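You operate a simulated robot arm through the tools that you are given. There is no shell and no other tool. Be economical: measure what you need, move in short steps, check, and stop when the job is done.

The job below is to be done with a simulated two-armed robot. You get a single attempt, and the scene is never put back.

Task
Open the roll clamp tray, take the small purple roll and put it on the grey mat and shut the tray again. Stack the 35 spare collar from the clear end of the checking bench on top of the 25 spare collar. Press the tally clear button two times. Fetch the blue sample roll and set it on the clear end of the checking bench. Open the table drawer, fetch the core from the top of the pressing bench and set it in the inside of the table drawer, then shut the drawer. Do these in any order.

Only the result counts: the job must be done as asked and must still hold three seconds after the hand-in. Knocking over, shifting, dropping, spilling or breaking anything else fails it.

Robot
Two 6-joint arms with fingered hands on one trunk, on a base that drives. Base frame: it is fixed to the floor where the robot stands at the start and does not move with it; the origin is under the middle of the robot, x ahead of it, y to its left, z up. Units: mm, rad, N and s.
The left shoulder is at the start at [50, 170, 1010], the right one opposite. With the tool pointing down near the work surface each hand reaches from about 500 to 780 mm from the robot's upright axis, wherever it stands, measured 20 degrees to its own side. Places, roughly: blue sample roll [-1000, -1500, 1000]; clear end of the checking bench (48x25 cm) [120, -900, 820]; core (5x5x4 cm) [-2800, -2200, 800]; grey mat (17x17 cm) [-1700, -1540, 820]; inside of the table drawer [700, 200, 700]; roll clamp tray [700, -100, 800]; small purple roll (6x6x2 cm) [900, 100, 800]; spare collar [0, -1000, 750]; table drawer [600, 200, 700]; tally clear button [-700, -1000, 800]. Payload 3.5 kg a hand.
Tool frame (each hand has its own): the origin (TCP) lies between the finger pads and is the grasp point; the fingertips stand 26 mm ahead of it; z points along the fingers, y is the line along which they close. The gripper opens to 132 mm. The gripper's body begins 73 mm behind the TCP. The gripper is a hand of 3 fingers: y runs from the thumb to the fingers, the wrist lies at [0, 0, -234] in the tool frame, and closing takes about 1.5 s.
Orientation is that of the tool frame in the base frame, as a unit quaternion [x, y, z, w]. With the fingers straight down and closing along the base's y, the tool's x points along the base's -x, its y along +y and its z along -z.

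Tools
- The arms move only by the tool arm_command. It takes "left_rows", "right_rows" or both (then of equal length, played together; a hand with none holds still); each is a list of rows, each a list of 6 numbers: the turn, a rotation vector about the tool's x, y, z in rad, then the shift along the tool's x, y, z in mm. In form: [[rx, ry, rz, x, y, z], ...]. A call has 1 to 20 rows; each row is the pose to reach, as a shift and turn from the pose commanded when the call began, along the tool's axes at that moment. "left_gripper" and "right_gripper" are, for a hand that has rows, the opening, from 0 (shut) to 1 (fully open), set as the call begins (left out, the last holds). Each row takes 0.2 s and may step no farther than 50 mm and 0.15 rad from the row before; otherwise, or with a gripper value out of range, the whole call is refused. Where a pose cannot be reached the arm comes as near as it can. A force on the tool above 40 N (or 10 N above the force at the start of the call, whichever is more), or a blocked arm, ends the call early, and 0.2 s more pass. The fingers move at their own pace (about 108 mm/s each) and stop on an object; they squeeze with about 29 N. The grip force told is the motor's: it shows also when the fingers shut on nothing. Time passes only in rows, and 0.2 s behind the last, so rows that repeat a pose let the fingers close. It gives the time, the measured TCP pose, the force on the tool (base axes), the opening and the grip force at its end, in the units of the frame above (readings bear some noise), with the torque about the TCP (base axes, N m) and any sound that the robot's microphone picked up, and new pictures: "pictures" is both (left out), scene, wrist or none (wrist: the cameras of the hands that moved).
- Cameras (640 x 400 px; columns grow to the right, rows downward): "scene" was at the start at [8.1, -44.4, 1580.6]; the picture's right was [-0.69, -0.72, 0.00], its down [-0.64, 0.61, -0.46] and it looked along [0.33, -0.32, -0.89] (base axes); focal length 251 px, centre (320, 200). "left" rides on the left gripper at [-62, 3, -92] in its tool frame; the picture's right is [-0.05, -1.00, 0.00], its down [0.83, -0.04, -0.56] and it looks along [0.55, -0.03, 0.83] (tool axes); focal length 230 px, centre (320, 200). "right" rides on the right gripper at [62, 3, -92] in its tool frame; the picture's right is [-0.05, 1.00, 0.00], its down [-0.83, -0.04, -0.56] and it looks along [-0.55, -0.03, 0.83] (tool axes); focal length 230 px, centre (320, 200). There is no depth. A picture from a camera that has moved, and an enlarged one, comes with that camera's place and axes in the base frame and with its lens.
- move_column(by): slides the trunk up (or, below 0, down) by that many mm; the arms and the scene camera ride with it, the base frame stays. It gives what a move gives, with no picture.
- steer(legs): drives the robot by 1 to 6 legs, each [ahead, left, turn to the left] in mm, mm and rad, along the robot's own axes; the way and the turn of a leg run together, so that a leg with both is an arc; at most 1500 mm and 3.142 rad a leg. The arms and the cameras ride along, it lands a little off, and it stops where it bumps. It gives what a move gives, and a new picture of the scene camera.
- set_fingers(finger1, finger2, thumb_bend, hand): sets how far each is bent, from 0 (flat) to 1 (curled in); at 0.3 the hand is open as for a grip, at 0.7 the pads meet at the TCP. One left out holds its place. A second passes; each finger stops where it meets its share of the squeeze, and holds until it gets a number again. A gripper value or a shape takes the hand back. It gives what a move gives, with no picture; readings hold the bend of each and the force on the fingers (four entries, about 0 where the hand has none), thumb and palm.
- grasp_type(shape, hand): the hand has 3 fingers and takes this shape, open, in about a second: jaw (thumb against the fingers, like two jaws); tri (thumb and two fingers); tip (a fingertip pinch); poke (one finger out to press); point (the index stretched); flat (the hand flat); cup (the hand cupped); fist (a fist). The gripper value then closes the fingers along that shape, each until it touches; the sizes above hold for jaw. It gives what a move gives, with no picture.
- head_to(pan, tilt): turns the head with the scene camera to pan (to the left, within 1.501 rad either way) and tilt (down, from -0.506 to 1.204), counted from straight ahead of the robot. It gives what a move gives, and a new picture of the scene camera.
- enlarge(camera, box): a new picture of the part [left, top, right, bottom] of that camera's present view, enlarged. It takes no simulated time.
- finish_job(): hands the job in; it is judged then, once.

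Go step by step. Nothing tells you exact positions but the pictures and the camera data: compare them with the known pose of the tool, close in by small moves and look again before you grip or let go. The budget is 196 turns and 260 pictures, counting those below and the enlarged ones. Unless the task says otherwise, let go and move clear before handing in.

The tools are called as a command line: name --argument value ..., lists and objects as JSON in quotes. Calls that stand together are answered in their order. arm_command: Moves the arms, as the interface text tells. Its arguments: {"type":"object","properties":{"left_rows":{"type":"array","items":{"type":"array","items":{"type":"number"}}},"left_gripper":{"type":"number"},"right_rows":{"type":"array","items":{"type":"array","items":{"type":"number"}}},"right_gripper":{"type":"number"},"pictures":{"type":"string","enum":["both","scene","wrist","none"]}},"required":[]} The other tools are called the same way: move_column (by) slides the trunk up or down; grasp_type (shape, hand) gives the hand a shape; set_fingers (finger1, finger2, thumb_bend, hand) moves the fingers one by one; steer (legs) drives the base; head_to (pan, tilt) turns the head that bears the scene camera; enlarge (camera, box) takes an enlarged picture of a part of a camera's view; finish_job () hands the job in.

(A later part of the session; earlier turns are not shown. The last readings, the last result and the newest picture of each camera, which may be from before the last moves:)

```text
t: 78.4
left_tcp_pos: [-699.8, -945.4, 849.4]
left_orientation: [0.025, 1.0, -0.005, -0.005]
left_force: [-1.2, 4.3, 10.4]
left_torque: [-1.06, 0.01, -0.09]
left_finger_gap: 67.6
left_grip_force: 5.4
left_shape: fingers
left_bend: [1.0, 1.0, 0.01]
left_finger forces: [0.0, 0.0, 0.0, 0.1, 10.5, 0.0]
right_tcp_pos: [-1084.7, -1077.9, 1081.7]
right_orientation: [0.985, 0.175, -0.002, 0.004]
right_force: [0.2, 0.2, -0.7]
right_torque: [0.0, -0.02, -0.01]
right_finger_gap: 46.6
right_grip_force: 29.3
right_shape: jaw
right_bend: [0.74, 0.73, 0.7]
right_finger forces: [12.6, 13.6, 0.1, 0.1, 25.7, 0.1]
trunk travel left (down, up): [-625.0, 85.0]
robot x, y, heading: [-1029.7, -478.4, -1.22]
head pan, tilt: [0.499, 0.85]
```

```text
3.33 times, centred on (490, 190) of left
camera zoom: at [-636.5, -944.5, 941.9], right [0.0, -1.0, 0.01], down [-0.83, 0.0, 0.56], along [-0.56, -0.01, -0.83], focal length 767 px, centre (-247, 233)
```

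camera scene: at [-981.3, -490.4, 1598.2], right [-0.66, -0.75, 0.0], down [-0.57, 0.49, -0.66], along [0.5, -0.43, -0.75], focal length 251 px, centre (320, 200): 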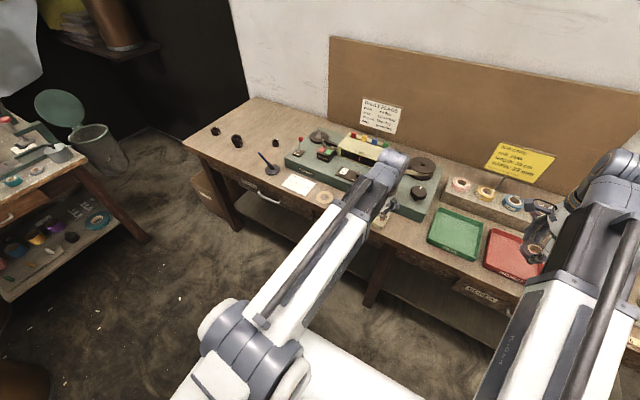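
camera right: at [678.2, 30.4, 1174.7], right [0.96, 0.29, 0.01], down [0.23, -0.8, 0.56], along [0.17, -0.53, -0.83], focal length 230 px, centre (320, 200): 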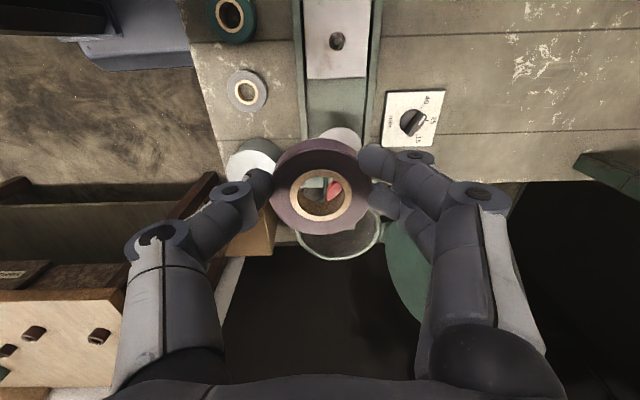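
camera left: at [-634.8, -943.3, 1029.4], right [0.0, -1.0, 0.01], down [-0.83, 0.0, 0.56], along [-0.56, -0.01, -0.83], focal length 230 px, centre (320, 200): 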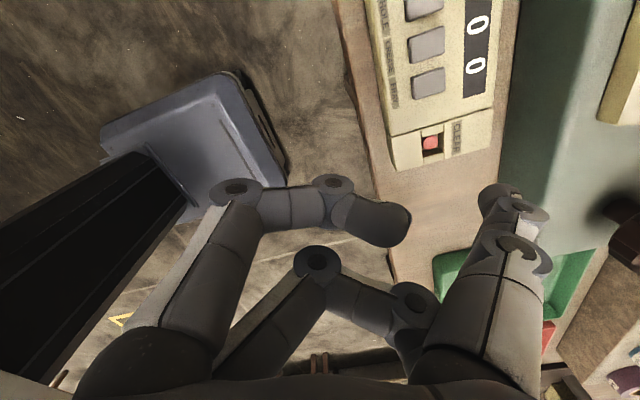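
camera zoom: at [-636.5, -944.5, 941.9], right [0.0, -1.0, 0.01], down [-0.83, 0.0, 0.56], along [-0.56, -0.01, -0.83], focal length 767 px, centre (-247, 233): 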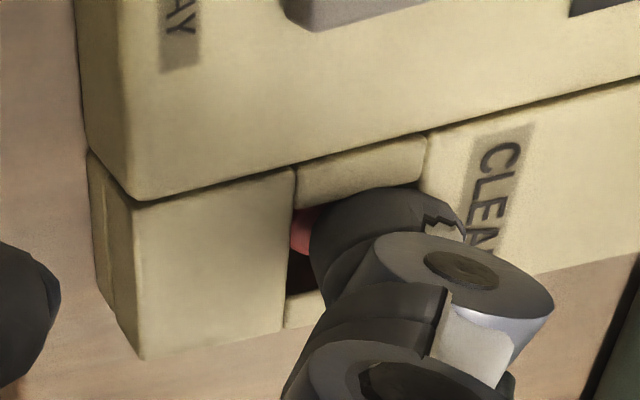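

The thumb bent outward under load. I lift, shift 6 mm toward the robot to compensate, and press again.

arm_command --left_rows '[[0, 0, 0, 0, 0, -8], [0, 0, 0, 0, 3, -8], [0, 0, 0, 0, 6, -8], [0, 0, 0, 0, 6, -4]]' --pictures "none"

enlarge --camera "left" --box '[420, 130, 560, 250]'

```text
t: 79.4
left_tcp_pos: [-699.9, -940.0, 855.3]
left_orientation: [0.025, 1.0, -0.006, -0.005]
left_force: [-0.6, -0.7, 0.4]
left_torque: [-0.08, -0.02, 0.01]
left_finger_gap: 66.4
left_grip_force: 0.7
left_shape: fingers
left_bend: [1.0, 1.0, 0.04]
left_finger forces: [0.1, 0.1, 0.1, 0.1, 0.8, 0.0]
right_tcp_pos: [-1084.6, -1079.4, 1082.2]
right_orientation: [0.985, 0.174, -0.002, 0.002]
right_force: [-0.3, 0.1, -0.4]
right_torque: [0.03, -0.04, 0.0]
right_finger_gap: 46.5
right_grip_force: 29.5
right_shape: jaw
right_bend: [0.74, 0.73, 0.7]
right_finger forces: [12.5, 13.6, 0.0, 0.1, 25.7, 0.0]
trunk travel left (down, up): [-625.0, 85.0]
robot x, y, heading: [-1028.1, -472.3, -1.218]
head pan, tilt: [0.499, 0.85]
```

```text
3.33 times, centred on (490, 190) of left
camera zoom: at [-635.8, -939.1, 946.5], right [0.0, -1.0, 0.01], down [-0.83, 0.0, 0.56], along [-0.56, -0.01, -0.83], focal length 767 px, centre (-247, 233)
```

zoom: 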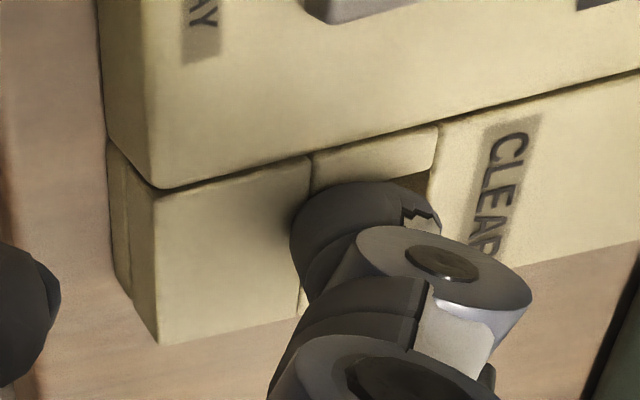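

arm_command --left_rows '[[0, 0, 0, 0, -3, -2], [0, 0, 0, 0, -3, 2], [0, 0, 0, 0, -3, 5], [0, 0, 0, 0, -3, 8]]' --pictures "none"

enlarge --camera "left" --box '[420, 130, 560, 250]'

```text
t: 80.4
left_tcp_pos: [-700.2, -943.7, 846.9]
left_orientation: [0.026, 1.0, -0.005, -0.006]
left_force: [-4.4, 1.9, 8.4]
left_torque: [-0.74, 0.05, -0.43]
left_finger_gap: 67.9
left_grip_force: 4.1
left_shape: fingers
left_bend: [1.0, 1.0, 0.01]
left_finger forces: [0.0, 0.0, 0.0, 0.1, 8.8, 0.0]
right_tcp_pos: [-1084.6, -1079.4, 1083.3]
right_orientation: [0.985, 0.175, -0.002, 0.004]
right_force: [0.5, 0.0, -0.3]
right_torque: [-0.02, 0.0, 0.0]
right_finger_gap: 46.6
right_grip_force: 28.4
right_shape: jaw
right_bend: [0.74, 0.73, 0.7]
right_finger forces: [12.5, 13.6, 0.0, 0.0, 25.7, 0.0]
trunk travel left (down, up): [-625.0, 85.0]
robot x, y, heading: [-1024.6, -479.8, -1.216]
head pan, tilt: [0.499, 0.85]
```

```text
3.33 times, centred on (490, 190) of left
camera zoom: at [-636.7, -941.9, 940.2], right [0.0, -1.0, 0.01], down [-0.83, 0.0, 0.56], along [-0.56, -0.01, -0.83], focal length 767 px, centre (-247, 233)
```

zoom: 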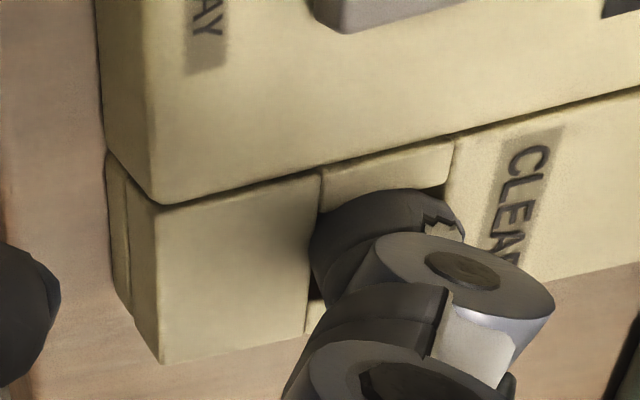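

arm_command --left_rows '[[0, 0, 0, 0, 0, 2], [0, 0, 0, 0, 0, 4], [0, 0, 0, 0, 0, 6]]' --pictures "none"

enlarge --camera "left" --box '[420, 130, 560, 250]'

```text
t: 81.2
left_tcp_pos: [-700.8, -941.0, 841.2]
left_orientation: [0.025, 1.0, -0.006, -0.005]
left_force: [-11.3, 10.1, 22.4]
left_torque: [-2.14, 0.05, -1.19]
left_finger_gap: 68.0
left_grip_force: 17.2
left_shape: fingers
left_bend: [1.0, 1.0, 0.0]
left_finger forces: [0.0, 0.0, 0.0, 0.1, 34.6, 0.0]
right_tcp_pos: [-1085.9, -1078.8, 1084.1]
right_orientation: [0.985, 0.175, -0.002, 0.005]
right_force: [0.0, 0.4, -0.6]
right_torque: [-0.03, -0.01, -0.03]
right_finger_gap: 46.4
right_grip_force: 28.8
right_shape: jaw
right_bend: [0.74, 0.73, 0.7]
right_finger forces: [12.6, 13.6, 0.0, 0.0, 25.6, 0.0]
trunk travel left (down, up): [-625.0, 85.0]
robot x, y, heading: [-1027.8, -474.3, -1.214]
head pan, tilt: [0.499, 0.85]
heard: click
```

```text
3.33 times, centred on (490, 190) of left
camera zoom: at [-637.4, -941.4, 934.1], right [0.0, -1.0, 0.01], down [-0.83, 0.01, 0.56], along [-0.56, -0.01, -0.83], focal length 767 px, centre (-247, 233)
```

zoom: 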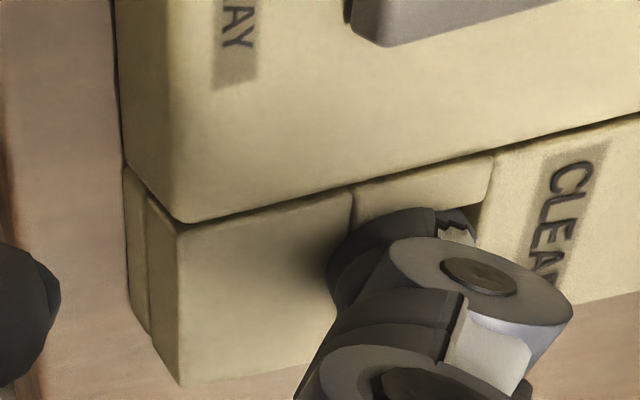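

Click heard: first press. I lift to release, then press again the same way.

arm_command --left_rows '[[0, 0, 0, 0, 0, -4], [0, 0, 0, 0, 0, -8], [0, 0, 0, 0, 0, -12], [0, 0, 0, 0, 0, -14], [0, 0, 0, 0, 0, -14]]' --pictures "none"

enlarge --camera "left" --box '[420, 130, 560, 250]'

```text
t: 82.4
left_tcp_pos: [-698.3, -941.8, 852.7]
left_orientation: [0.023, 1.0, -0.005, -0.005]
left_force: [0.1, -1.0, 1.5]
left_torque: [-0.12, 0.03, -0.01]
left_finger_gap: 66.8
left_grip_force: 0.6
left_shape: fingers
left_bend: [1.0, 1.0, 0.03]
left_finger forces: [0.1, 0.0, 0.0, 0.0, 1.4, 0.0]
right_tcp_pos: [-1084.5, -1079.8, 1082.1]
right_orientation: [0.985, 0.175, -0.002, 0.002]
right_force: [1.0, -0.6, -0.7]
right_torque: [0.01, -0.02, 0.0]
right_finger_gap: 46.5
right_grip_force: 28.9
right_shape: jaw
right_bend: [0.74, 0.73, 0.7]
right_finger forces: [12.6, 13.6, 0.0, 0.0, 25.8, 0.0]
trunk travel left (down, up): [-625.0, 85.0]
robot x, y, heading: [-1028.2, -479.1, -1.219]
head pan, tilt: [0.499, 0.85]
```

```text
3.33 times, centred on (490, 190) of left
camera zoom: at [-634.6, -941.6, 945.5], right [0.0, -1.0, 0.01], down [-0.83, 0.0, 0.56], along [-0.56, -0.01, -0.83], focal length 767 px, centre (-247, 233)
```

zoom: 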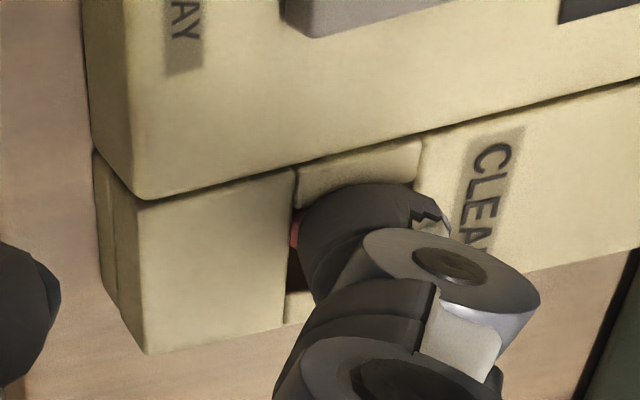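

arm_command --left_rows '[[0, 0, 0, 0, 0, -5], [0, 0, 0, 0, 0, -5], [0, 0, 0, 0, 0, 0], [0, 0, 0, 0, 0, 4], [0, 0, 0, 0, 0, 7], [0, 0, 0, 0, 0, 10], [0, 0, 0, 0, 0, 12], [0, 0, 0, 0, 0, 14]]' --pictures "none"

```text
t: 84.2
left_tcp_pos: [-701.6, -942.4, 842.4]
left_orientation: [0.025, 1.0, -0.006, -0.005]
left_force: [-9.0, 7.7, 20.4]
left_torque: [-1.88, 0.09, -0.86]
left_finger_gap: 68.3
left_grip_force: 15.2
left_shape: fingers
left_bend: [1.0, 1.0, 0.0]
left_finger forces: [0.0, 0.0, 0.0, 0.0, 30.5, 0.0]
right_tcp_pos: [-1084.9, -1077.3, 1081.6]
right_orientation: [0.984, 0.176, -0.003, 0.005]
right_force: [-0.2, -0.2, -0.3]
right_torque: [0.01, 0.0, -0.02]
right_finger_gap: 46.6
right_grip_force: 28.8
right_shape: jaw
right_bend: [0.74, 0.73, 0.7]
right_finger forces: [12.6, 13.5, 0.0, 0.0, 25.8, 0.1]
trunk travel left (down, up): [-625.0, 85.0]
robot x, y, heading: [-1028.4, -478.1, -1.216]
head pan, tilt: [0.499, 0.85]
heard: click
```

Second click heard. I lift clear of the tally and check it.

arm_command --left_rows '[[0, 0, 0, 0, 0, -8], [0, 0, 0, 0, 0, -14], [0, 0, 0, 0, 0, -40], [0, 0, 0, 0, 0, -80], [0, 0, 0, 0, 0, -125], [0, 0, 0, 0, 0, -170], [0, 0, 0, 0, 0, -215]]' --pictures "wrist"

grasp_type --hand "left" --shape "jaw"

head_to --pan -0.2 --tilt 0.85

```text
t: 85.8
left_tcp_pos: [-696.6, -943.3, 1052.9]
left_orientation: [0.025, 1.0, -0.004, -0.006]
left_force: [-0.6, 0.3, 0.5]
left_torque: [-0.02, 0.02, -0.04]
left_finger_gap: 66.7
left_grip_force: 0.1
left_shape: fingers
left_bend: [1.0, 1.0, 0.04]
left_finger forces: [0.0, 0.0, 0.1, 0.1, 0.1, 0.0]
right_tcp_pos: [-1084.0, -1079.9, 1081.6]
right_orientation: [0.985, 0.174, -0.002, 0.005]
right_force: [0.4, 0.2, -0.5]
right_torque: [-0.02, -0.02, -0.01]
right_finger_gap: 46.8
right_grip_force: 29.1
right_shape: jaw
right_bend: [0.74, 0.73, 0.7]
right_finger forces: [12.5, 13.6, 0.0, 0.0, 25.7, 0.0]
trunk travel left (down, up): [-625.0, 85.0]
robot x, y, heading: [-1024.1, -478.8, -1.215]
head pan, tilt: [0.499, 0.85]
camera left: at [-632.7, -942.3, 1145.2], right [0.0, -1.0, 0.01], down [-0.83, 0.0, 0.56], along [-0.56, -0.01, -0.83], focal length 230 px, centre (320, 200)
```

left: 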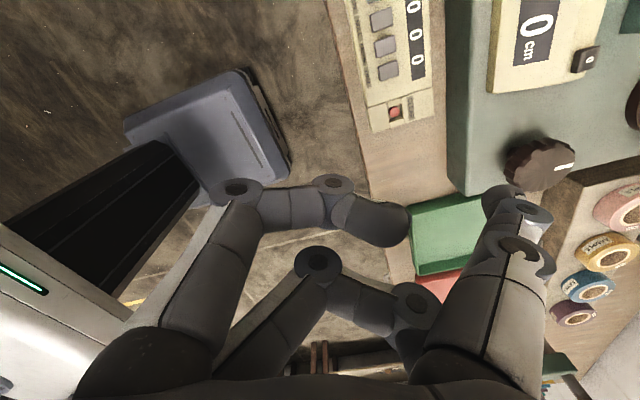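

```text
t: 86.7
left_tcp_pos: [-695.8, -944.0, 1052.4]
left_orientation: [0.024, 1.0, -0.005, -0.005]
left_force: [0.6, 0.1, -0.5]
left_torque: [0.01, 0.03, 0.03]
left_finger_gap: 97.1
left_grip_force: 0.1
left_shape: jaw
left_bend: [0.3, 0.99, 0.3]
left_finger forces: [0.0, 0.1, 0.0, 0.1, 0.0, 0.0]
right_tcp_pos: [-1084.1, -1080.2, 1082.0]
right_orientation: [0.985, 0.175, -0.002, 0.004]
right_force: [-0.8, 1.2, -0.2]
right_torque: [0.03, 0.03, 0.01]
right_finger_gap: 46.7
right_grip_force: 29.1
right_shape: jaw
right_bend: [0.74, 0.73, 0.7]
right_finger forces: [12.6, 13.5, 0.0, 0.0, 25.6, 0.0]
trunk travel left (down, up): [-625.0, 85.0]
robot x, y, heading: [-1026.1, -477.4, -1.218]
head pan, tilt: [0.499, 0.85]
```

```text
t: 87.8
left_tcp_pos: [-696.6, -944.3, 1052.7]
left_orientation: [0.025, 1.0, -0.004, -0.005]
left_force: [0.1, 0.3, 0.1]
left_torque: [-0.02, 0.0, 0.01]
left_finger_gap: 96.9
left_grip_force: 0.2
left_shape: jaw
left_bend: [0.3, 0.98, 0.3]
left_finger forces: [0.0, 0.1, 0.0, 0.0, 0.1, 0.0]
right_tcp_pos: [-1083.5, -1079.6, 1083.2]
right_orientation: [0.984, 0.175, -0.002, 0.003]
right_force: [-0.1, 0.4, -0.5]
right_torque: [0.0, -0.03, 0.02]
right_finger_gap: 46.5
right_grip_force: 28.9
right_shape: jaw
right_bend: [0.74, 0.73, 0.7]
right_finger forces: [12.6, 13.7, 0.1, 0.1, 25.7, 0.0]
trunk travel left (down, up): [-625.0, 85.0]
robot x, y, heading: [-1025.9, -477.4, -1.218]
head pan, tilt: [-0.201, 0.85]
camera scene: at [-1027.7, -517.6, 1598.1], right [-0.99, -0.15, 0.0], down [-0.12, 0.74, -0.66], along [0.1, -0.65, -0.75], focal length 251 px, centre (320, 200)
```

scene: 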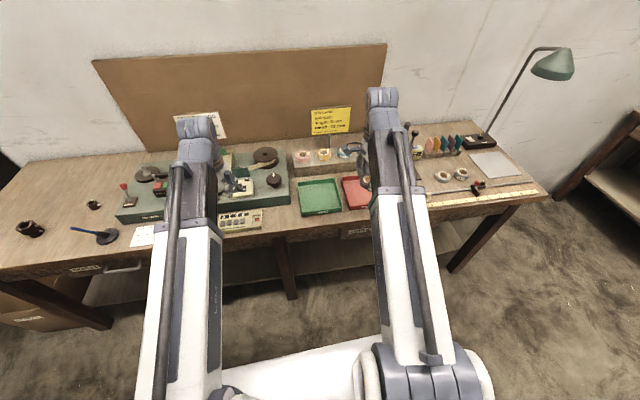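

Both presses are done and the tally looks undisturbed. The grey mat is near (-1693, -1542); I drive right and forward so the right hand can set the purple roll there.

steer --legs '[[0, -700, 0], [130, 0, 0]]'

arm_command --left_rows '[[0, 0, 0, 0, 0, 0], [0, 0, 0, 0, 0, 0], [0, 0, 0, 0, 0, 0], [0, 0, 0, 0, 0, 0]]' --left_gripper 1.0 --pictures "wrist"

head_to --pan -0.5 --tilt 0.95

```text
t: 92.5
left_tcp_pos: [-1287.1, -1307.9, 1051.8]
left_orientation: [0.015, 1.0, -0.005, -0.005]
left_force: [0.3, 0.0, -0.3]
left_torque: [0.01, 0.03, 0.02]
left_finger_gap: 97.0
left_grip_force: 0.1
left_shape: jaw
left_bend: [0.3, 0.97, 0.3]
left_finger forces: [0.0, 0.0, 0.1, 0.0, 0.0, 0.0]
right_tcp_pos: [-1671.7, -1452.4, 1080.8]
right_orientation: [0.983, 0.184, -0.002, 0.003]
right_force: [0.3, 0.1, -0.7]
right_torque: [0.03, 0.01, -0.02]
right_finger_gap: 46.6
right_grip_force: 28.8
right_shape: jaw
right_bend: [0.74, 0.73, 0.7]
right_finger forces: [12.6, 13.6, 0.0, 0.0, 25.7, 0.1]
trunk travel left (down, up): [-625.0, 85.0]
robot x, y, heading: [-1628.6, -849.2, -1.198]
head pan, tilt: [-0.201, 0.85]
camera scene: at [-1626.7, -889.1, 1598.0], right [-0.98, -0.17, 0.0], down [-0.13, 0.74, -0.66], along [0.11, -0.65, -0.75], focal length 251 px, centre (320, 200)
```

scene: 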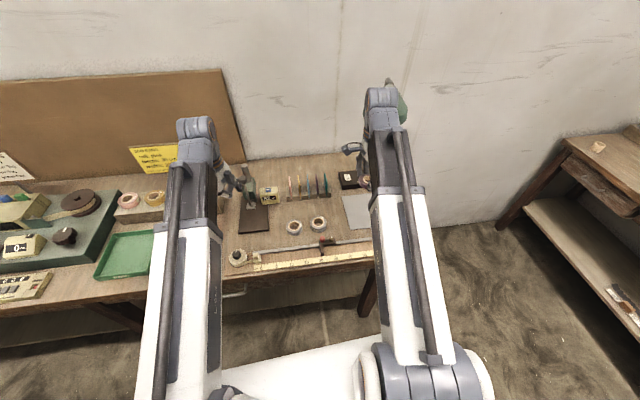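

```text
t: 93.5
left_tcp_pos: [-1288.7, -1306.8, 1052.3]
left_orientation: [0.015, 1.0, -0.004, -0.006]
left_force: [0.3, -0.1, 0.2]
left_torque: [0.03, 0.04, 0.0]
left_finger_gap: 97.0
left_grip_force: 0.0
left_shape: jaw
left_bend: [0.3, 0.97, 0.3]
left_finger forces: [0.0, 0.1, 0.1, 0.0, 0.1, 0.0]
right_tcp_pos: [-1673.1, -1450.9, 1082.3]
right_orientation: [0.983, 0.184, -0.002, 0.003]
right_force: [-0.9, -0.4, 0.0]
right_torque: [-0.01, 0.03, -0.01]
right_finger_gap: 46.3
right_grip_force: 29.2
right_shape: jaw
right_bend: [0.74, 0.73, 0.7]
right_finger forces: [12.8, 13.7, 0.0, 0.0, 25.7, 0.0]
trunk travel left (down, up): [-625.0, 85.0]
robot x, y, heading: [-1628.0, -850.3, -1.198]
head pan, tilt: [-0.201, 0.85]
camera left: at [-1223.5, -1304.8, 1144.5], right [0.02, -1.0, 0.01], down [-0.83, -0.01, 0.56], along [-0.56, -0.02, -0.83], focal length 230 px, centre (320, 200)
```

left: 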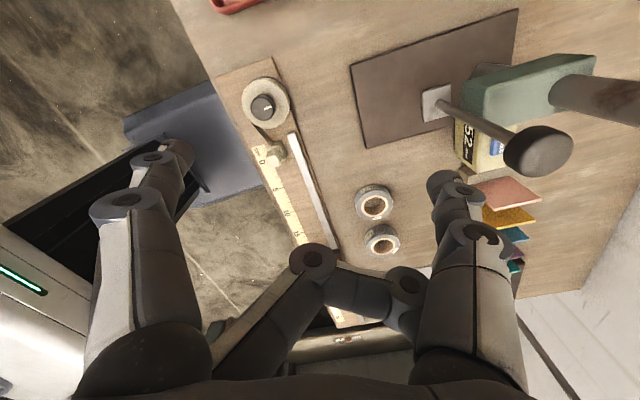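

```text
t: 94.2
left_tcp_pos: [-1286.4, -1308.3, 1051.6]
left_orientation: [0.015, 1.0, -0.005, -0.005]
left_force: [0.1, -0.2, -0.3]
left_torque: [0.01, 0.01, 0.03]
left_finger_gap: 97.3
left_grip_force: 0.1
left_shape: jaw
left_bend: [0.3, 0.97, 0.3]
left_finger forces: [0.0, 0.1, 0.0, 0.0, 0.0, 0.1]
right_tcp_pos: [-1671.7, -1451.1, 1081.9]
right_orientation: [0.983, 0.184, -0.002, 0.003]
right_force: [0.0, 0.6, -0.3]
right_torque: [0.0, 0.02, 0.0]
right_finger_gap: 46.6
right_grip_force: 29.3
right_shape: jaw
right_bend: [0.74, 0.73, 0.7]
right_finger forces: [12.6, 13.6, 0.1, 0.0, 25.7, 0.1]
trunk travel left (down, up): [-625.0, 85.0]
robot x, y, heading: [-1628.9, -844.2, -1.199]
head pan, tilt: [-0.499, 0.949]
camera scene: at [-1649.6, -883.1, 1590.6], right [-0.99, 0.12, 0.0], down [0.1, 0.81, -0.58], along [-0.07, -0.58, -0.81], focal length 251 px, centre (320, 200)
```

scene: 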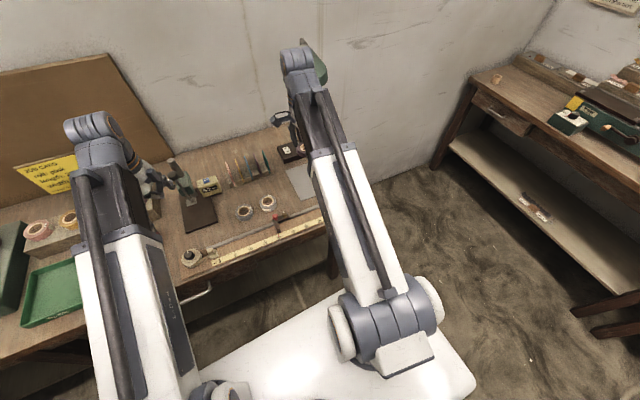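

enlarge --camera "right" --box '[0, 0, 640, 400]'

enlarge --camera "scene" --box '[240, 20, 360, 230]'

set_fingers --hand "left" --finger1 0.3 --finger2 0.3 --thumb_bend 0.0

```text
1.00 times, centred on (320, 200) of right (not enlarged: the box is as wide or as high as the picture)
camera zoom: at [-1613.0, -1431.5, 1174.6], right [0.31, -0.95, 0.01], down [-0.79, -0.26, 0.56], along [-0.53, -0.18, -0.83], focal length 230 px, centre (320, 200)
```

zoom: 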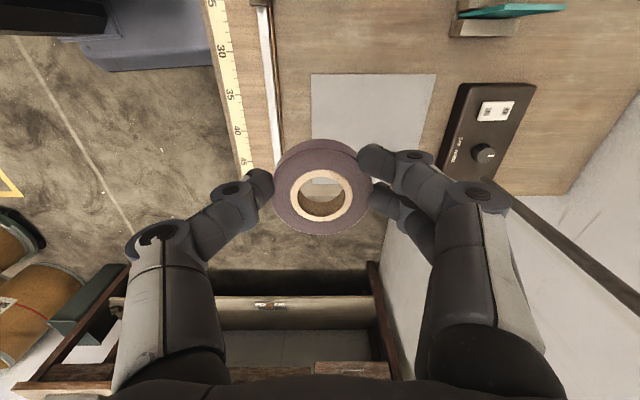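

```text
1.90 times, centred on (300, 125) of scene
camera zoom: at [-1649.6, -883.1, 1590.6], right [-0.99, 0.12, 0.0], down [0.1, 0.81, -0.58], along [-0.07, -0.58, -0.81], focal length 478 px, centre (358, 343)
```

zoom: 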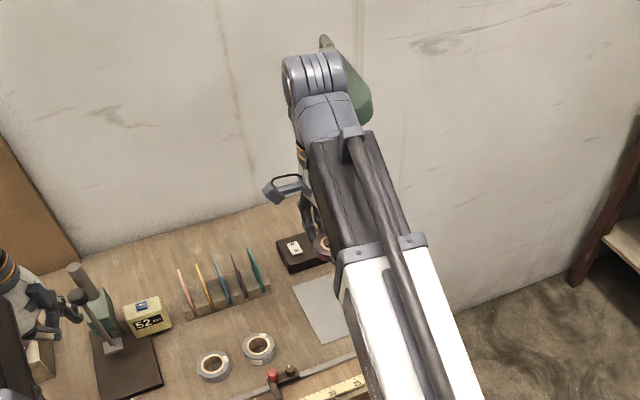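

```text
t: 95.2
left_tcp_pos: [-1287.9, -1306.7, 1053.2]
left_orientation: [0.016, 1.0, -0.004, -0.005]
left_force: [-0.5, -0.5, 0.1]
left_torque: [-0.01, 0.0, 0.0]
left_finger_gap: 152.7
left_grip_force: 0.0
left_shape: fingers
left_bend: [0.3, 0.96, 0.05]
left_finger forces: [0.0, 0.1, 0.1, 0.1, 0.0, 0.0]
right_tcp_pos: [-1672.7, -1450.3, 1081.6]
right_orientation: [0.983, 0.184, -0.002, 0.003]
right_force: [-0.3, 0.6, -1.2]
right_torque: [-0.01, 0.02, 0.01]
right_finger_gap: 46.4
right_grip_force: 29.1
right_shape: jaw
right_bend: [0.74, 0.73, 0.7]
right_finger forces: [12.7, 13.6, 0.1, 0.0, 25.7, 0.1]
trunk travel left (down, up): [-625.0, 85.0]
robot x, y, heading: [-1629.3, -847.2, -1.198]
head pan, tilt: [-0.499, 0.949]
```

The lamp head hangs near (-1738, -1643, 1215), close to the wrist's path, so I descend first and then slide in low over the near half of the mat.

arm_command --right_rows '[[0, 0, 0, 0, 0, 40], [0, 0, 0, 0, 0, 80], [0, 0, 0, 0, 0, 120], [0, 0, 0, 0, 0, 160], [0, 0, 0, -20, 20, 165], [0, 0, 0, -46, 48, 165]]' --pictures "both"

```text
t: 96.7
left_tcp_pos: [-1287.7, -1306.6, 1051.8]
left_orientation: [0.016, 1.0, -0.004, -0.005]
left_force: [0.8, 0.2, -0.5]
left_torque: [0.0, 0.03, 0.02]
left_finger_gap: 152.7
left_grip_force: 0.1
left_shape: fingers
left_bend: [0.3, 0.96, 0.05]
left_finger forces: [0.0, 0.0, 0.1, 0.0, 0.1, 0.1]
right_tcp_pos: [-1700.0, -1513.0, 918.0]
right_orientation: [0.983, 0.184, -0.002, 0.002]
right_force: [-0.4, 0.3, 0.4]
right_torque: [-0.05, -0.01, -0.02]
right_finger_gap: 46.3
right_grip_force: 29.4
right_shape: jaw
right_bend: [0.74, 0.73, 0.7]
right_finger forces: [12.7, 13.7, 0.1, 0.0, 25.7, 0.0]
trunk travel left (down, up): [-625.0, 85.0]
robot x, y, heading: [-1632.5, -851.5, -1.198]
head pan, tilt: [-0.499, 0.949]
camera scene: at [-1649.8, -883.4, 1590.6], right [-0.99, 0.12, 0.0], down [0.1, 0.81, -0.58], along [-0.07, -0.58, -0.81], focal length 251 px, centre (320, 200)
camera right: at [-1640.1, -1494.6, 1010.7], right [0.31, -0.95, 0.01], down [-0.79, -0.26, 0.56], along [-0.53, -0.18, -0.83], focal length 230 px, centre (320, 200)
```

scene: 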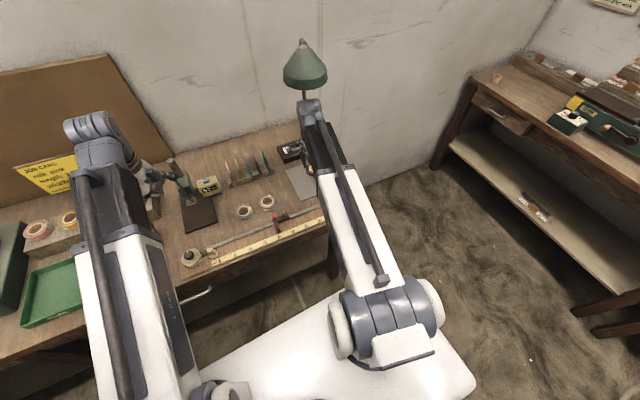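
right: 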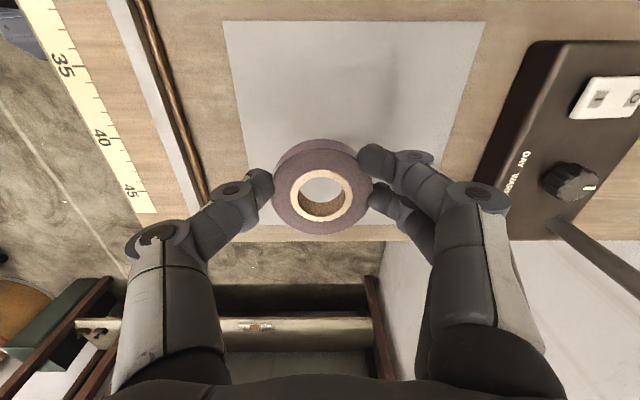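

arm_command --right_rows '[[0, 0, 0, 0, 0, 30], [0, 0, 0, 0, 0, 58], [0, 0, 0, 0, 0, 62]]' --pictures "none"

arm_command --right_rows '[[0, 0, 0, 0, 0, 2], [0, 0, 0, 0, 0, 4], [0, 0, 0, 0, 0, 6]]' --pictures "wrist"

```text
t: 97.5
left_tcp_pos: [-1287.1, -1307.2, 1052.2]
left_orientation: [0.016, 1.0, -0.005, -0.006]
left_force: [0.4, -0.1, -0.4]
left_torque: [0.01, -0.05, 0.04]
left_finger_gap: 152.8
left_grip_force: 0.1
left_shape: fingers
left_bend: [0.3, 0.96, 0.05]
left_finger forces: [0.0, 0.0, 0.0, 0.1, 0.1, 0.0]
right_tcp_pos: [-1698.5, -1513.7, 855.7]
right_orientation: [0.983, 0.184, -0.002, 0.004]
right_force: [-0.3, -0.3, -0.4]
right_torque: [-0.03, -0.01, 0.05]
right_finger_gap: 46.5
right_grip_force: 29.3
right_shape: jaw
right_bend: [0.74, 0.73, 0.7]
right_finger forces: [12.7, 13.6, 0.0, 0.0, 25.5, 0.0]
trunk travel left (down, up): [-625.0, 85.0]
robot x, y, heading: [-1627.2, -846.4, -1.198]
head pan, tilt: [-0.499, 0.949]
```

```text
t: 98.2
left_tcp_pos: [-1286.8, -1305.6, 1053.1]
left_orientation: [0.015, 1.0, -0.004, -0.005]
left_force: [-0.8, 0.3, -0.3]
left_torque: [-0.01, 0.01, -0.03]
left_finger_gap: 152.4
left_grip_force: 0.1
left_shape: fingers
left_bend: [0.3, 0.96, 0.05]
left_finger forces: [0.0, 0.1, 0.1, 0.0, 0.1, 0.0]
right_tcp_pos: [-1698.4, -1512.8, 851.3]
right_orientation: [0.983, 0.184, -0.003, 0.005]
right_force: [-1.7, -2.7, 27.1]
right_torque: [-0.14, 0.07, 0.01]
right_finger_gap: 47.0
right_grip_force: 29.0
right_shape: jaw
right_bend: [0.74, 0.74, 0.71]
right_finger forces: [15.6, 17.2, 0.0, 0.0, 30.3, 0.0]
trunk travel left (down, up): [-625.0, 85.0]
robot x, y, heading: [-1630.8, -842.2, -1.203]
head pan, tilt: [-0.499, 0.949]
camera right: at [-1639.8, -1493.3, 944.3], right [0.31, -0.95, 0.01], down [-0.79, -0.25, 0.56], along [-0.53, -0.18, -0.83], focal length 230 px, centre (320, 200)
```

right: 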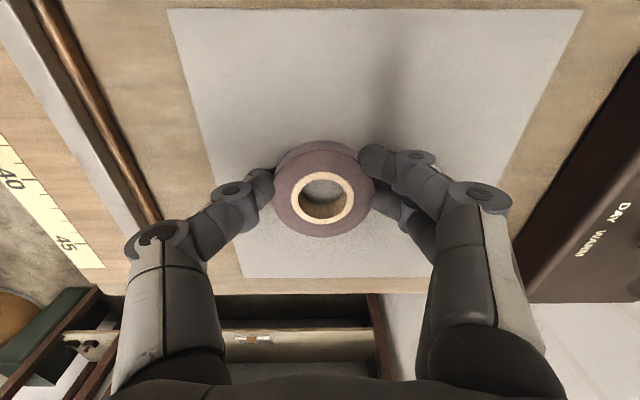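

Roll touches the mat. I release, rise modestly, retreat toward the robot, then rise to travel height.

arm_command --right_rows '[[0, 0, 0, 0, 0, -3], [0, 0, 0, 0, 0, -3], [0, 0, 0, 0, 0, -3]]' --right_gripper 0.62 --pictures "none"

arm_command --right_rows '[[0, 0, 0, 0, 0, 0], [0, 0, 0, 0, 0, -15], [0, 0, 0, 0, 0, -50], [0, 0, 0, 0, 0, -80], [0, 0, 0, 20, -40, -90], [0, 0, 0, 40, -80, -110], [0, 0, 0, 40, -100, -150], [0, 0, 0, 40, -110, -195], [0, 0, 0, 40, -110, -230]]' --pictures "both"

```text
t: 99.0
left_tcp_pos: [-1286.5, -1307.3, 1051.6]
left_orientation: [0.015, 1.0, -0.004, -0.005]
left_force: [0.2, -0.2, -0.1]
left_torque: [-0.04, -0.01, -0.03]
left_finger_gap: 152.9
left_grip_force: 0.0
left_shape: fingers
left_bend: [0.3, 0.96, 0.05]
left_finger forces: [0.0, 0.0, 0.0, 0.1, 0.0, 0.1]
right_tcp_pos: [-1699.0, -1513.6, 852.3]
right_orientation: [0.983, 0.184, -0.002, 0.003]
right_force: [-0.2, -0.8, 0.1]
right_torque: [-0.03, 0.04, 0.03]
right_finger_gap: 81.6
right_grip_force: 0.1
right_shape: jaw
right_bend: [0.71, 0.71, 0.7]
right_finger forces: [0.1, 0.1, 0.0, 0.0, 0.1, 0.1]
trunk travel left (down, up): [-625.0, 85.0]
robot x, y, heading: [-1628.6, -845.3, -1.196]
head pan, tilt: [-0.499, 0.949]
```

```text
t: 101.0
left_tcp_pos: [-1286.8, -1306.3, 1052.1]
left_orientation: [0.015, 1.0, -0.004, -0.005]
left_force: [0.5, -0.1, -0.4]
left_torque: [0.03, 0.0, 0.0]
left_finger_gap: 153.0
left_grip_force: 0.1
left_shape: fingers
left_bend: [0.3, 0.96, 0.04]
left_finger forces: [0.0, 0.1, 0.1, 0.0, 0.0, 0.1]
right_tcp_pos: [-1701.1, -1394.4, 1080.2]
right_orientation: [0.983, 0.184, -0.003, 0.005]
right_force: [0.3, -0.3, -0.3]
right_torque: [-0.03, 0.02, 0.02]
right_finger_gap: 81.6
right_grip_force: 0.1
right_shape: jaw
right_bend: [0.71, 0.71, 0.7]
right_finger forces: [0.0, 0.1, 0.1, 0.0, 0.0, 0.0]
trunk travel left (down, up): [-625.0, 85.0]
robot x, y, heading: [-1627.5, -849.2, -1.193]
head pan, tilt: [-0.499, 0.949]
camera scene: at [-1649.6, -882.9, 1590.5], right [-0.99, 0.12, 0.0], down [0.1, 0.81, -0.58], along [-0.07, -0.58, -0.81], focal length 251 px, centre (320, 200)
camera right: at [-1641.2, -1375.5, 1174.1], right [0.31, -0.95, 0.01], down [-0.79, -0.26, 0.56], along [-0.53, -0.18, -0.83], focal length 230 px, centre (320, 200)
```

scene: 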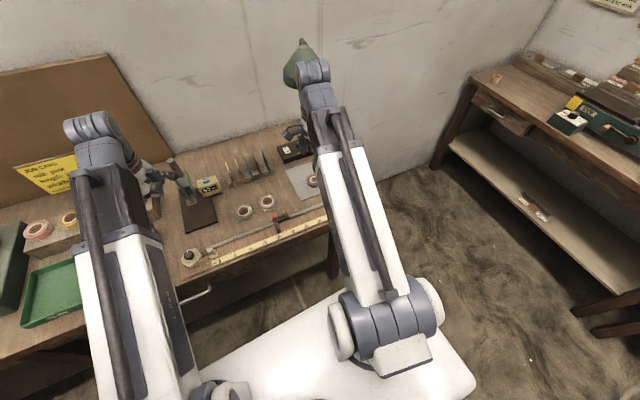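
right: 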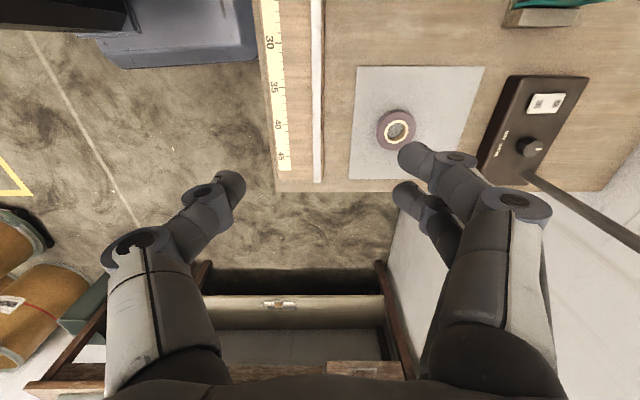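

The purple roll is on the mat. The left hand's second finger is stuck curled; I'll try to free it by cycling shapes.

set_fingers --hand "left" --finger1 0.0 --finger2 0.0 --thumb_bend 0.0

enlarge --camera "left" --box '[0, 0, 640, 400]'

grasp_type --hand "left" --shape "flat"

grasp_type --hand "left" --shape "jaw"

```text
t: 102.0
left_tcp_pos: [-1287.0, -1306.5, 1052.8]
left_orientation: [0.015, 1.0, -0.005, -0.006]
left_force: [0.2, -0.6, 0.2]
left_torque: [0.04, -0.01, -0.04]
left_finger_gap: 182.1
left_grip_force: 0.1
left_shape: fingers
left_bend: [0.0, 0.97, 0.04]
left_finger forces: [0.1, 0.0, 0.0, 0.1, 0.0, 0.0]
right_tcp_pos: [-1701.1, -1394.9, 1079.7]
right_orientation: [0.983, 0.184, -0.001, 0.003]
right_force: [0.2, -0.3, -0.2]
right_torque: [-0.01, 0.0, -0.01]
right_finger_gap: 81.9
right_grip_force: 0.0
right_shape: jaw
right_bend: [0.71, 0.71, 0.7]
right_finger forces: [0.1, 0.1, 0.1, 0.0, 0.0, 0.0]
trunk travel left (down, up): [-625.0, 85.0]
robot x, y, heading: [-1630.9, -846.1, -1.197]
head pan, tilt: [-0.499, 0.949]
```

```text
1.00 times, centred on (320, 200) of left (not enlarged: the box is as wide or as high as the picture)
camera zoom: at [-1223.5, -1304.7, 1144.6], right [0.02, -1.0, 0.01], down [-0.83, -0.01, 0.56], along [-0.56, -0.02, -0.83], focal length 230 px, centre (320, 200)
```

zoom: 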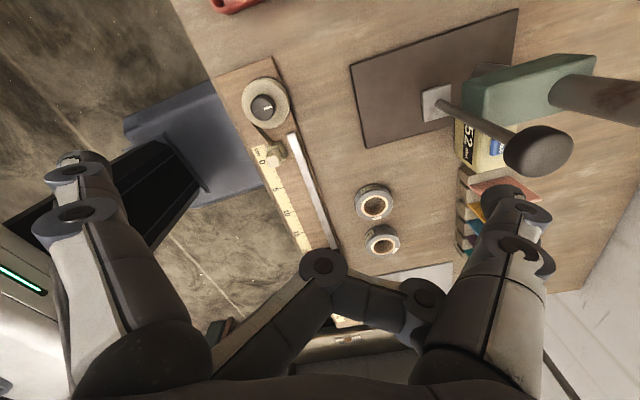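

```text
t: 103.0
left_tcp_pos: [-1286.6, -1305.9, 1051.8]
left_orientation: [0.015, 1.0, -0.004, -0.005]
left_force: [0.0, 0.5, 0.0]
left_torque: [-0.01, 0.0, -0.01]
left_finger_gap: 0.3
left_grip_force: 0.1
left_shape: flat
left_bend: [0.03, 0.23, 0.16]
left_finger forces: [0.0, 0.1, 0.1, 0.1, 0.0, 0.0]
right_tcp_pos: [-1700.4, -1394.8, 1080.6]
right_orientation: [0.983, 0.184, -0.002, 0.003]
right_force: [-0.2, -0.5, -0.6]
right_torque: [0.01, 0.02, -0.01]
right_finger_gap: 81.5
right_grip_force: 0.1
right_shape: jaw
right_bend: [0.71, 0.71, 0.7]
right_finger forces: [0.0, 0.0, 0.0, 0.1, 0.1, 0.0]
trunk travel left (down, up): [-625.0, 85.0]
robot x, y, heading: [-1629.8, -845.5, -1.195]
head pan, tilt: [-0.499, 0.949]
```

```text
t: 103.8
left_tcp_pos: [-1287.1, -1306.8, 1051.8]
left_orientation: [0.016, 1.0, -0.005, -0.006]
left_force: [-0.4, 0.3, -1.0]
left_torque: [-0.05, -0.01, 0.03]
left_finger_gap: 132.1
left_grip_force: 0.2
left_shape: jaw
left_bend: [0.3, 0.3, 0.3]
left_finger forces: [0.0, 0.1, 0.1, 0.0, 0.0, 0.0]
right_tcp_pos: [-1699.4, -1396.1, 1081.1]
right_orientation: [0.983, 0.184, -0.002, 0.003]
right_force: [0.1, 0.8, 0.4]
right_torque: [-0.01, -0.01, 0.01]
right_finger_gap: 81.8
right_grip_force: 0.1
right_shape: jaw
right_bend: [0.71, 0.71, 0.7]
right_finger forces: [0.0, 0.0, 0.0, 0.0, 0.0, 0.1]
trunk travel left (down, up): [-625.0, 85.0]
robot x, y, heading: [-1628.5, -847.5, -1.201]
head pan, tilt: [-0.499, 0.949]
```

Left hand works again. The core sits at about (-2826, -2163) on the pressing bench, which faces back toward the table. I back off, turn to face it, and drive over.

steer --legs '[[-200, 0, 0], [0, 0, -1.599], [800, 0, 0]]'

head_to --pan 0.5 --tilt 0.8

```text
t: 113.2
left_tcp_pos: [-2929.9, -1254.2, 1050.2]
left_orientation: [0.729, 0.685, 0.001, -0.007]
left_force: [0.1, -0.9, -0.9]
left_torque: [-0.01, 0.0, -0.01]
left_finger_gap: 132.2
left_grip_force: 0.1
left_shape: jaw
left_bend: [0.3, 0.3, 0.3]
left_finger forces: [0.0, 0.1, 0.0, 0.0, 0.1, 0.0]
right_tcp_pos: [-3004.5, -839.1, 1080.2]
right_orientation: [0.816, -0.578, -0.003, 0.001]
right_force: [0.3, 0.0, -1.8]
right_torque: [0.03, 0.0, 0.03]
right_finger_gap: 81.6
right_grip_force: 0.0
right_shape: jaw
right_bend: [0.71, 0.71, 0.7]
right_finger forces: [0.0, 0.0, 0.0, 0.0, 0.0, 0.0]
trunk travel left (down, up): [-625.0, 85.0]
robot x, y, heading: [-2457.0, -929.7, -2.801]
head pan, tilt: [-0.499, 0.949]
camera scene: at [-2490.8, -905.6, 1590.6], right [0.16, 0.99, 0.0], down [0.8, -0.13, -0.58], along [-0.57, 0.09, -0.81], focal length 251 px, centre (320, 200)
```

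scene: 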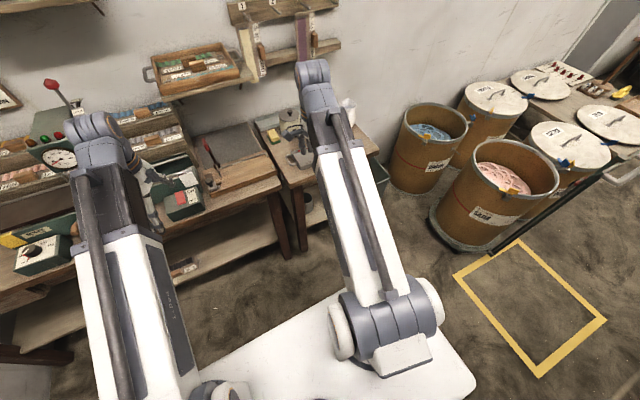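

```text
t: 114.5
left_tcp_pos: [-2928.2, -1253.7, 1051.8]
left_orientation: [0.729, 0.685, 0.001, -0.006]
left_force: [0.3, -0.5, -0.5]
left_torque: [-0.02, 0.0, -0.01]
left_finger_gap: 132.1
left_grip_force: 0.2
left_shape: jaw
left_bend: [0.3, 0.3, 0.3]
left_finger forces: [0.1, 0.0, 0.0, 0.0, 0.0, 0.0]
right_tcp_pos: [-3003.3, -838.8, 1080.1]
right_orientation: [0.816, -0.579, -0.004, 0.001]
right_force: [-0.8, 0.2, -0.6]
right_torque: [-0.01, 0.01, 0.0]
right_finger_gap: 81.7
right_grip_force: 0.1
right_shape: jaw
right_bend: [0.71, 0.71, 0.7]
right_finger forces: [0.0, 0.0, 0.0, 0.1, 0.0, 0.0]
trunk travel left (down, up): [-625.0, 85.0]
robot x, y, heading: [-2459.5, -927.5, -2.802]
head pan, tilt: [0.499, 0.799]
camera scene: at [-2472.6, -976.9, 1602.1], right [-0.74, 0.67, 0.0], down [0.48, 0.53, -0.7], along [-0.47, -0.52, -0.72], focal length 251 px, centre (320, 200)
```

scene: 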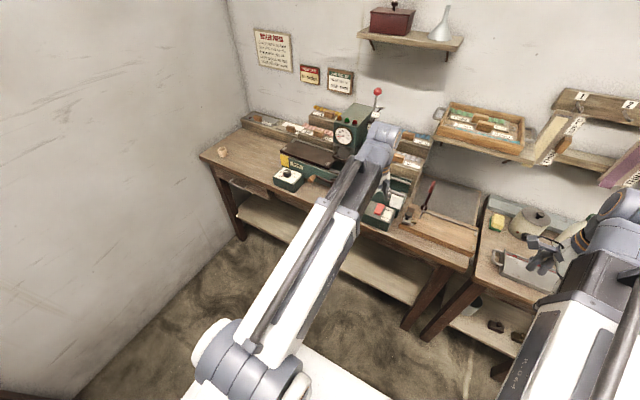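

steer --legs '[[0, 690, 0], [150, 0, 0]]'

head_to --pan 0.2 --tilt 0.9

enlarge --camera "left" --box '[0, 0, 640, 400]'

```text
t: 119.3
left_tcp_pos: [-2822.1, -1977.7, 1052.0]
left_orientation: [0.725, 0.688, 0.0, -0.007]
left_force: [-0.1, 0.1, -0.1]
left_torque: [0.03, -0.02, -0.02]
left_finger_gap: 132.0
left_grip_force: 0.1
left_shape: jaw
left_bend: [0.3, 0.3, 0.3]
left_finger forces: [0.0, 0.1, 0.1, 0.0, 0.1, 0.1]
right_tcp_pos: [-2902.6, -1563.7, 1079.9]
right_orientation: [0.819, -0.573, -0.004, 0.001]
right_force: [0.0, 0.3, -0.6]
right_torque: [0.01, 0.01, -0.01]
right_finger_gap: 81.4
right_grip_force: 0.1
right_shape: jaw
right_bend: [0.71, 0.71, 0.7]
right_finger forces: [0.0, 0.0, 0.1, 0.0, 0.0, 0.0]
trunk travel left (down, up): [-625.0, 85.0]
robot x, y, heading: [-2354.8, -1647.0, -2.787]
head pan, tilt: [0.499, 0.799]
camera scene: at [-2370.2, -1694.8, 1602.1], right [-0.75, 0.66, 0.0], down [0.47, 0.54, -0.7], along [-0.46, -0.52, -0.72], focal length 251 px, centre (320, 200)
```

scene: 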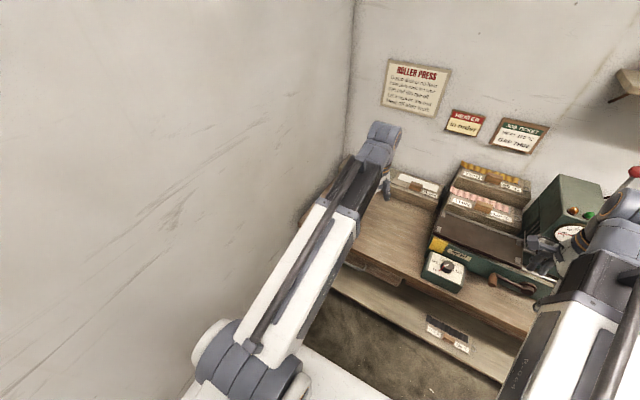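

```text
t: 120.2
left_tcp_pos: [-2822.9, -1978.1, 1052.4]
left_orientation: [0.725, 0.689, 0.001, -0.007]
left_force: [-0.8, -0.9, -0.5]
left_torque: [0.03, 0.02, 0.02]
left_finger_gap: 131.9
left_grip_force: 0.1
left_shape: jaw
left_bend: [0.3, 0.3, 0.3]
left_finger forces: [0.0, 0.0, 0.1, 0.0, 0.0, 0.0]
right_tcp_pos: [-2902.0, -1563.7, 1081.0]
right_orientation: [0.819, -0.573, -0.004, 0.001]
right_force: [-0.8, 0.1, 0.3]
right_torque: [0.01, -0.02, 0.01]
right_finger_gap: 81.2
right_grip_force: 0.0
right_shape: jaw
right_bend: [0.71, 0.71, 0.7]
right_finger forces: [0.0, 0.1, 0.1, 0.0, 0.0, 0.0]
trunk travel left (down, up): [-625.0, 85.0]
robot x, y, heading: [-2358.1, -1647.6, -2.786]
head pan, tilt: [0.201, 0.901]
camera scene: at [-2380.1, -1673.4, 1594.2], right [-0.53, 0.85, 0.0], down [0.67, 0.41, -0.62], along [-0.53, -0.33, -0.78], focal length 251 px, centre (320, 200)
```

scene: 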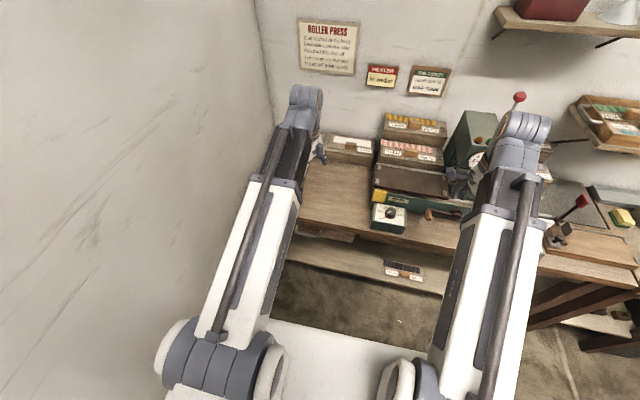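

```text
1.00 times, centred on (320, 200) of left (not enlarged: the box is as wide or as high as the picture)
camera zoom: at [-2819.9, -2040.7, 1144.6], right [-1.0, 0.0, 0.01], down [0.0, 0.83, 0.56], along [-0.01, 0.56, -0.83], focal length 230 px, centre (320, 200)
```

zoom: 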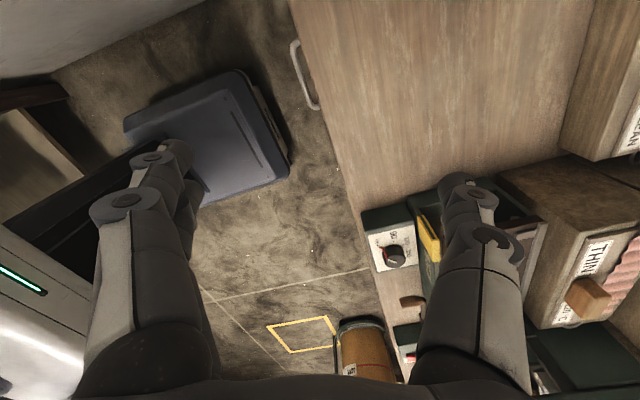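

arm_command --left_rows '[[0, 0, 0, -40, -2, 0], [0, 0, 0, -80, -4, 10], [0, 0, 0, -120, -6, 30], [0, 0, 0, -150, -7, 60], [0, 0, 0, -150, -7, 80]]' --pictures "both"

```text
t: 121.3
left_tcp_pos: [-2837.0, -2127.0, 970.0]
left_orientation: [0.724, 0.689, 0.0, -0.008]
left_force: [1.0, 0.0, 0.3]
left_torque: [-0.02, 0.01, 0.02]
left_finger_gap: 131.9
left_grip_force: 0.2
left_shape: jaw
left_bend: [0.3, 0.3, 0.3]
left_finger forces: [0.0, 0.1, 0.0, 0.0, 0.0, 0.1]
right_tcp_pos: [-2901.3, -1562.4, 1080.6]
right_orientation: [0.819, -0.573, -0.005, 0.001]
right_force: [1.0, 0.1, 0.4]
right_torque: [0.03, 0.02, -0.03]
right_finger_gap: 81.2
right_grip_force: 0.0
right_shape: jaw
right_bend: [0.71, 0.71, 0.7]
right_finger forces: [0.0, 0.1, 0.0, 0.0, 0.0, 0.0]
trunk travel left (down, up): [-625.0, 85.0]
robot x, y, heading: [-2354.3, -1650.9, -2.789]
head pan, tilt: [0.201, 0.901]
camera scene: at [-2380.2, -1673.4, 1594.2], right [-0.53, 0.85, 0.0], down [0.67, 0.41, -0.62], along [-0.53, -0.33, -0.78], focal length 251 px, centre (320, 200)
camera left: at [-2834.6, -2189.1, 1063.0], right [-1.0, 0.0, 0.01], down [0.0, 0.83, 0.56], along [-0.01, 0.56, -0.83], focal length 230 px, centre (320, 200)
```

scene: 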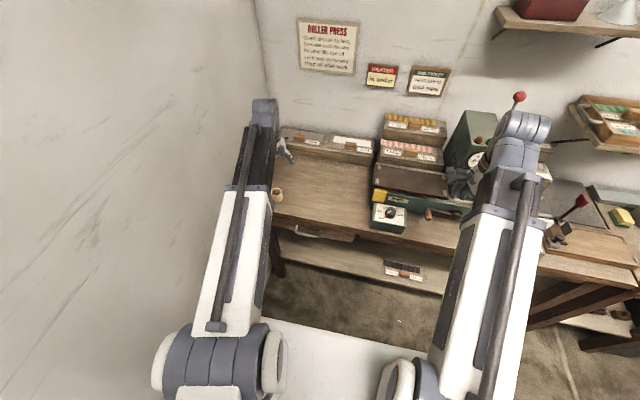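
left: 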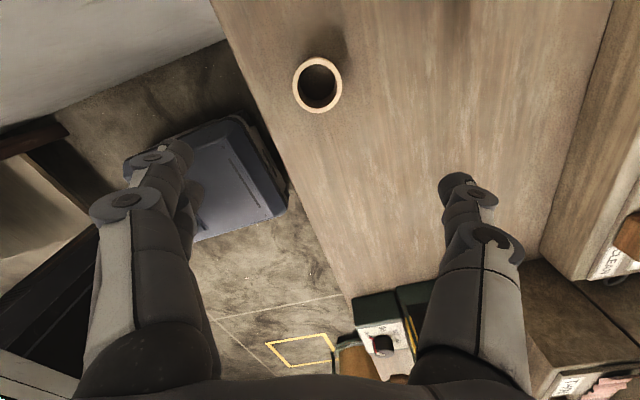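

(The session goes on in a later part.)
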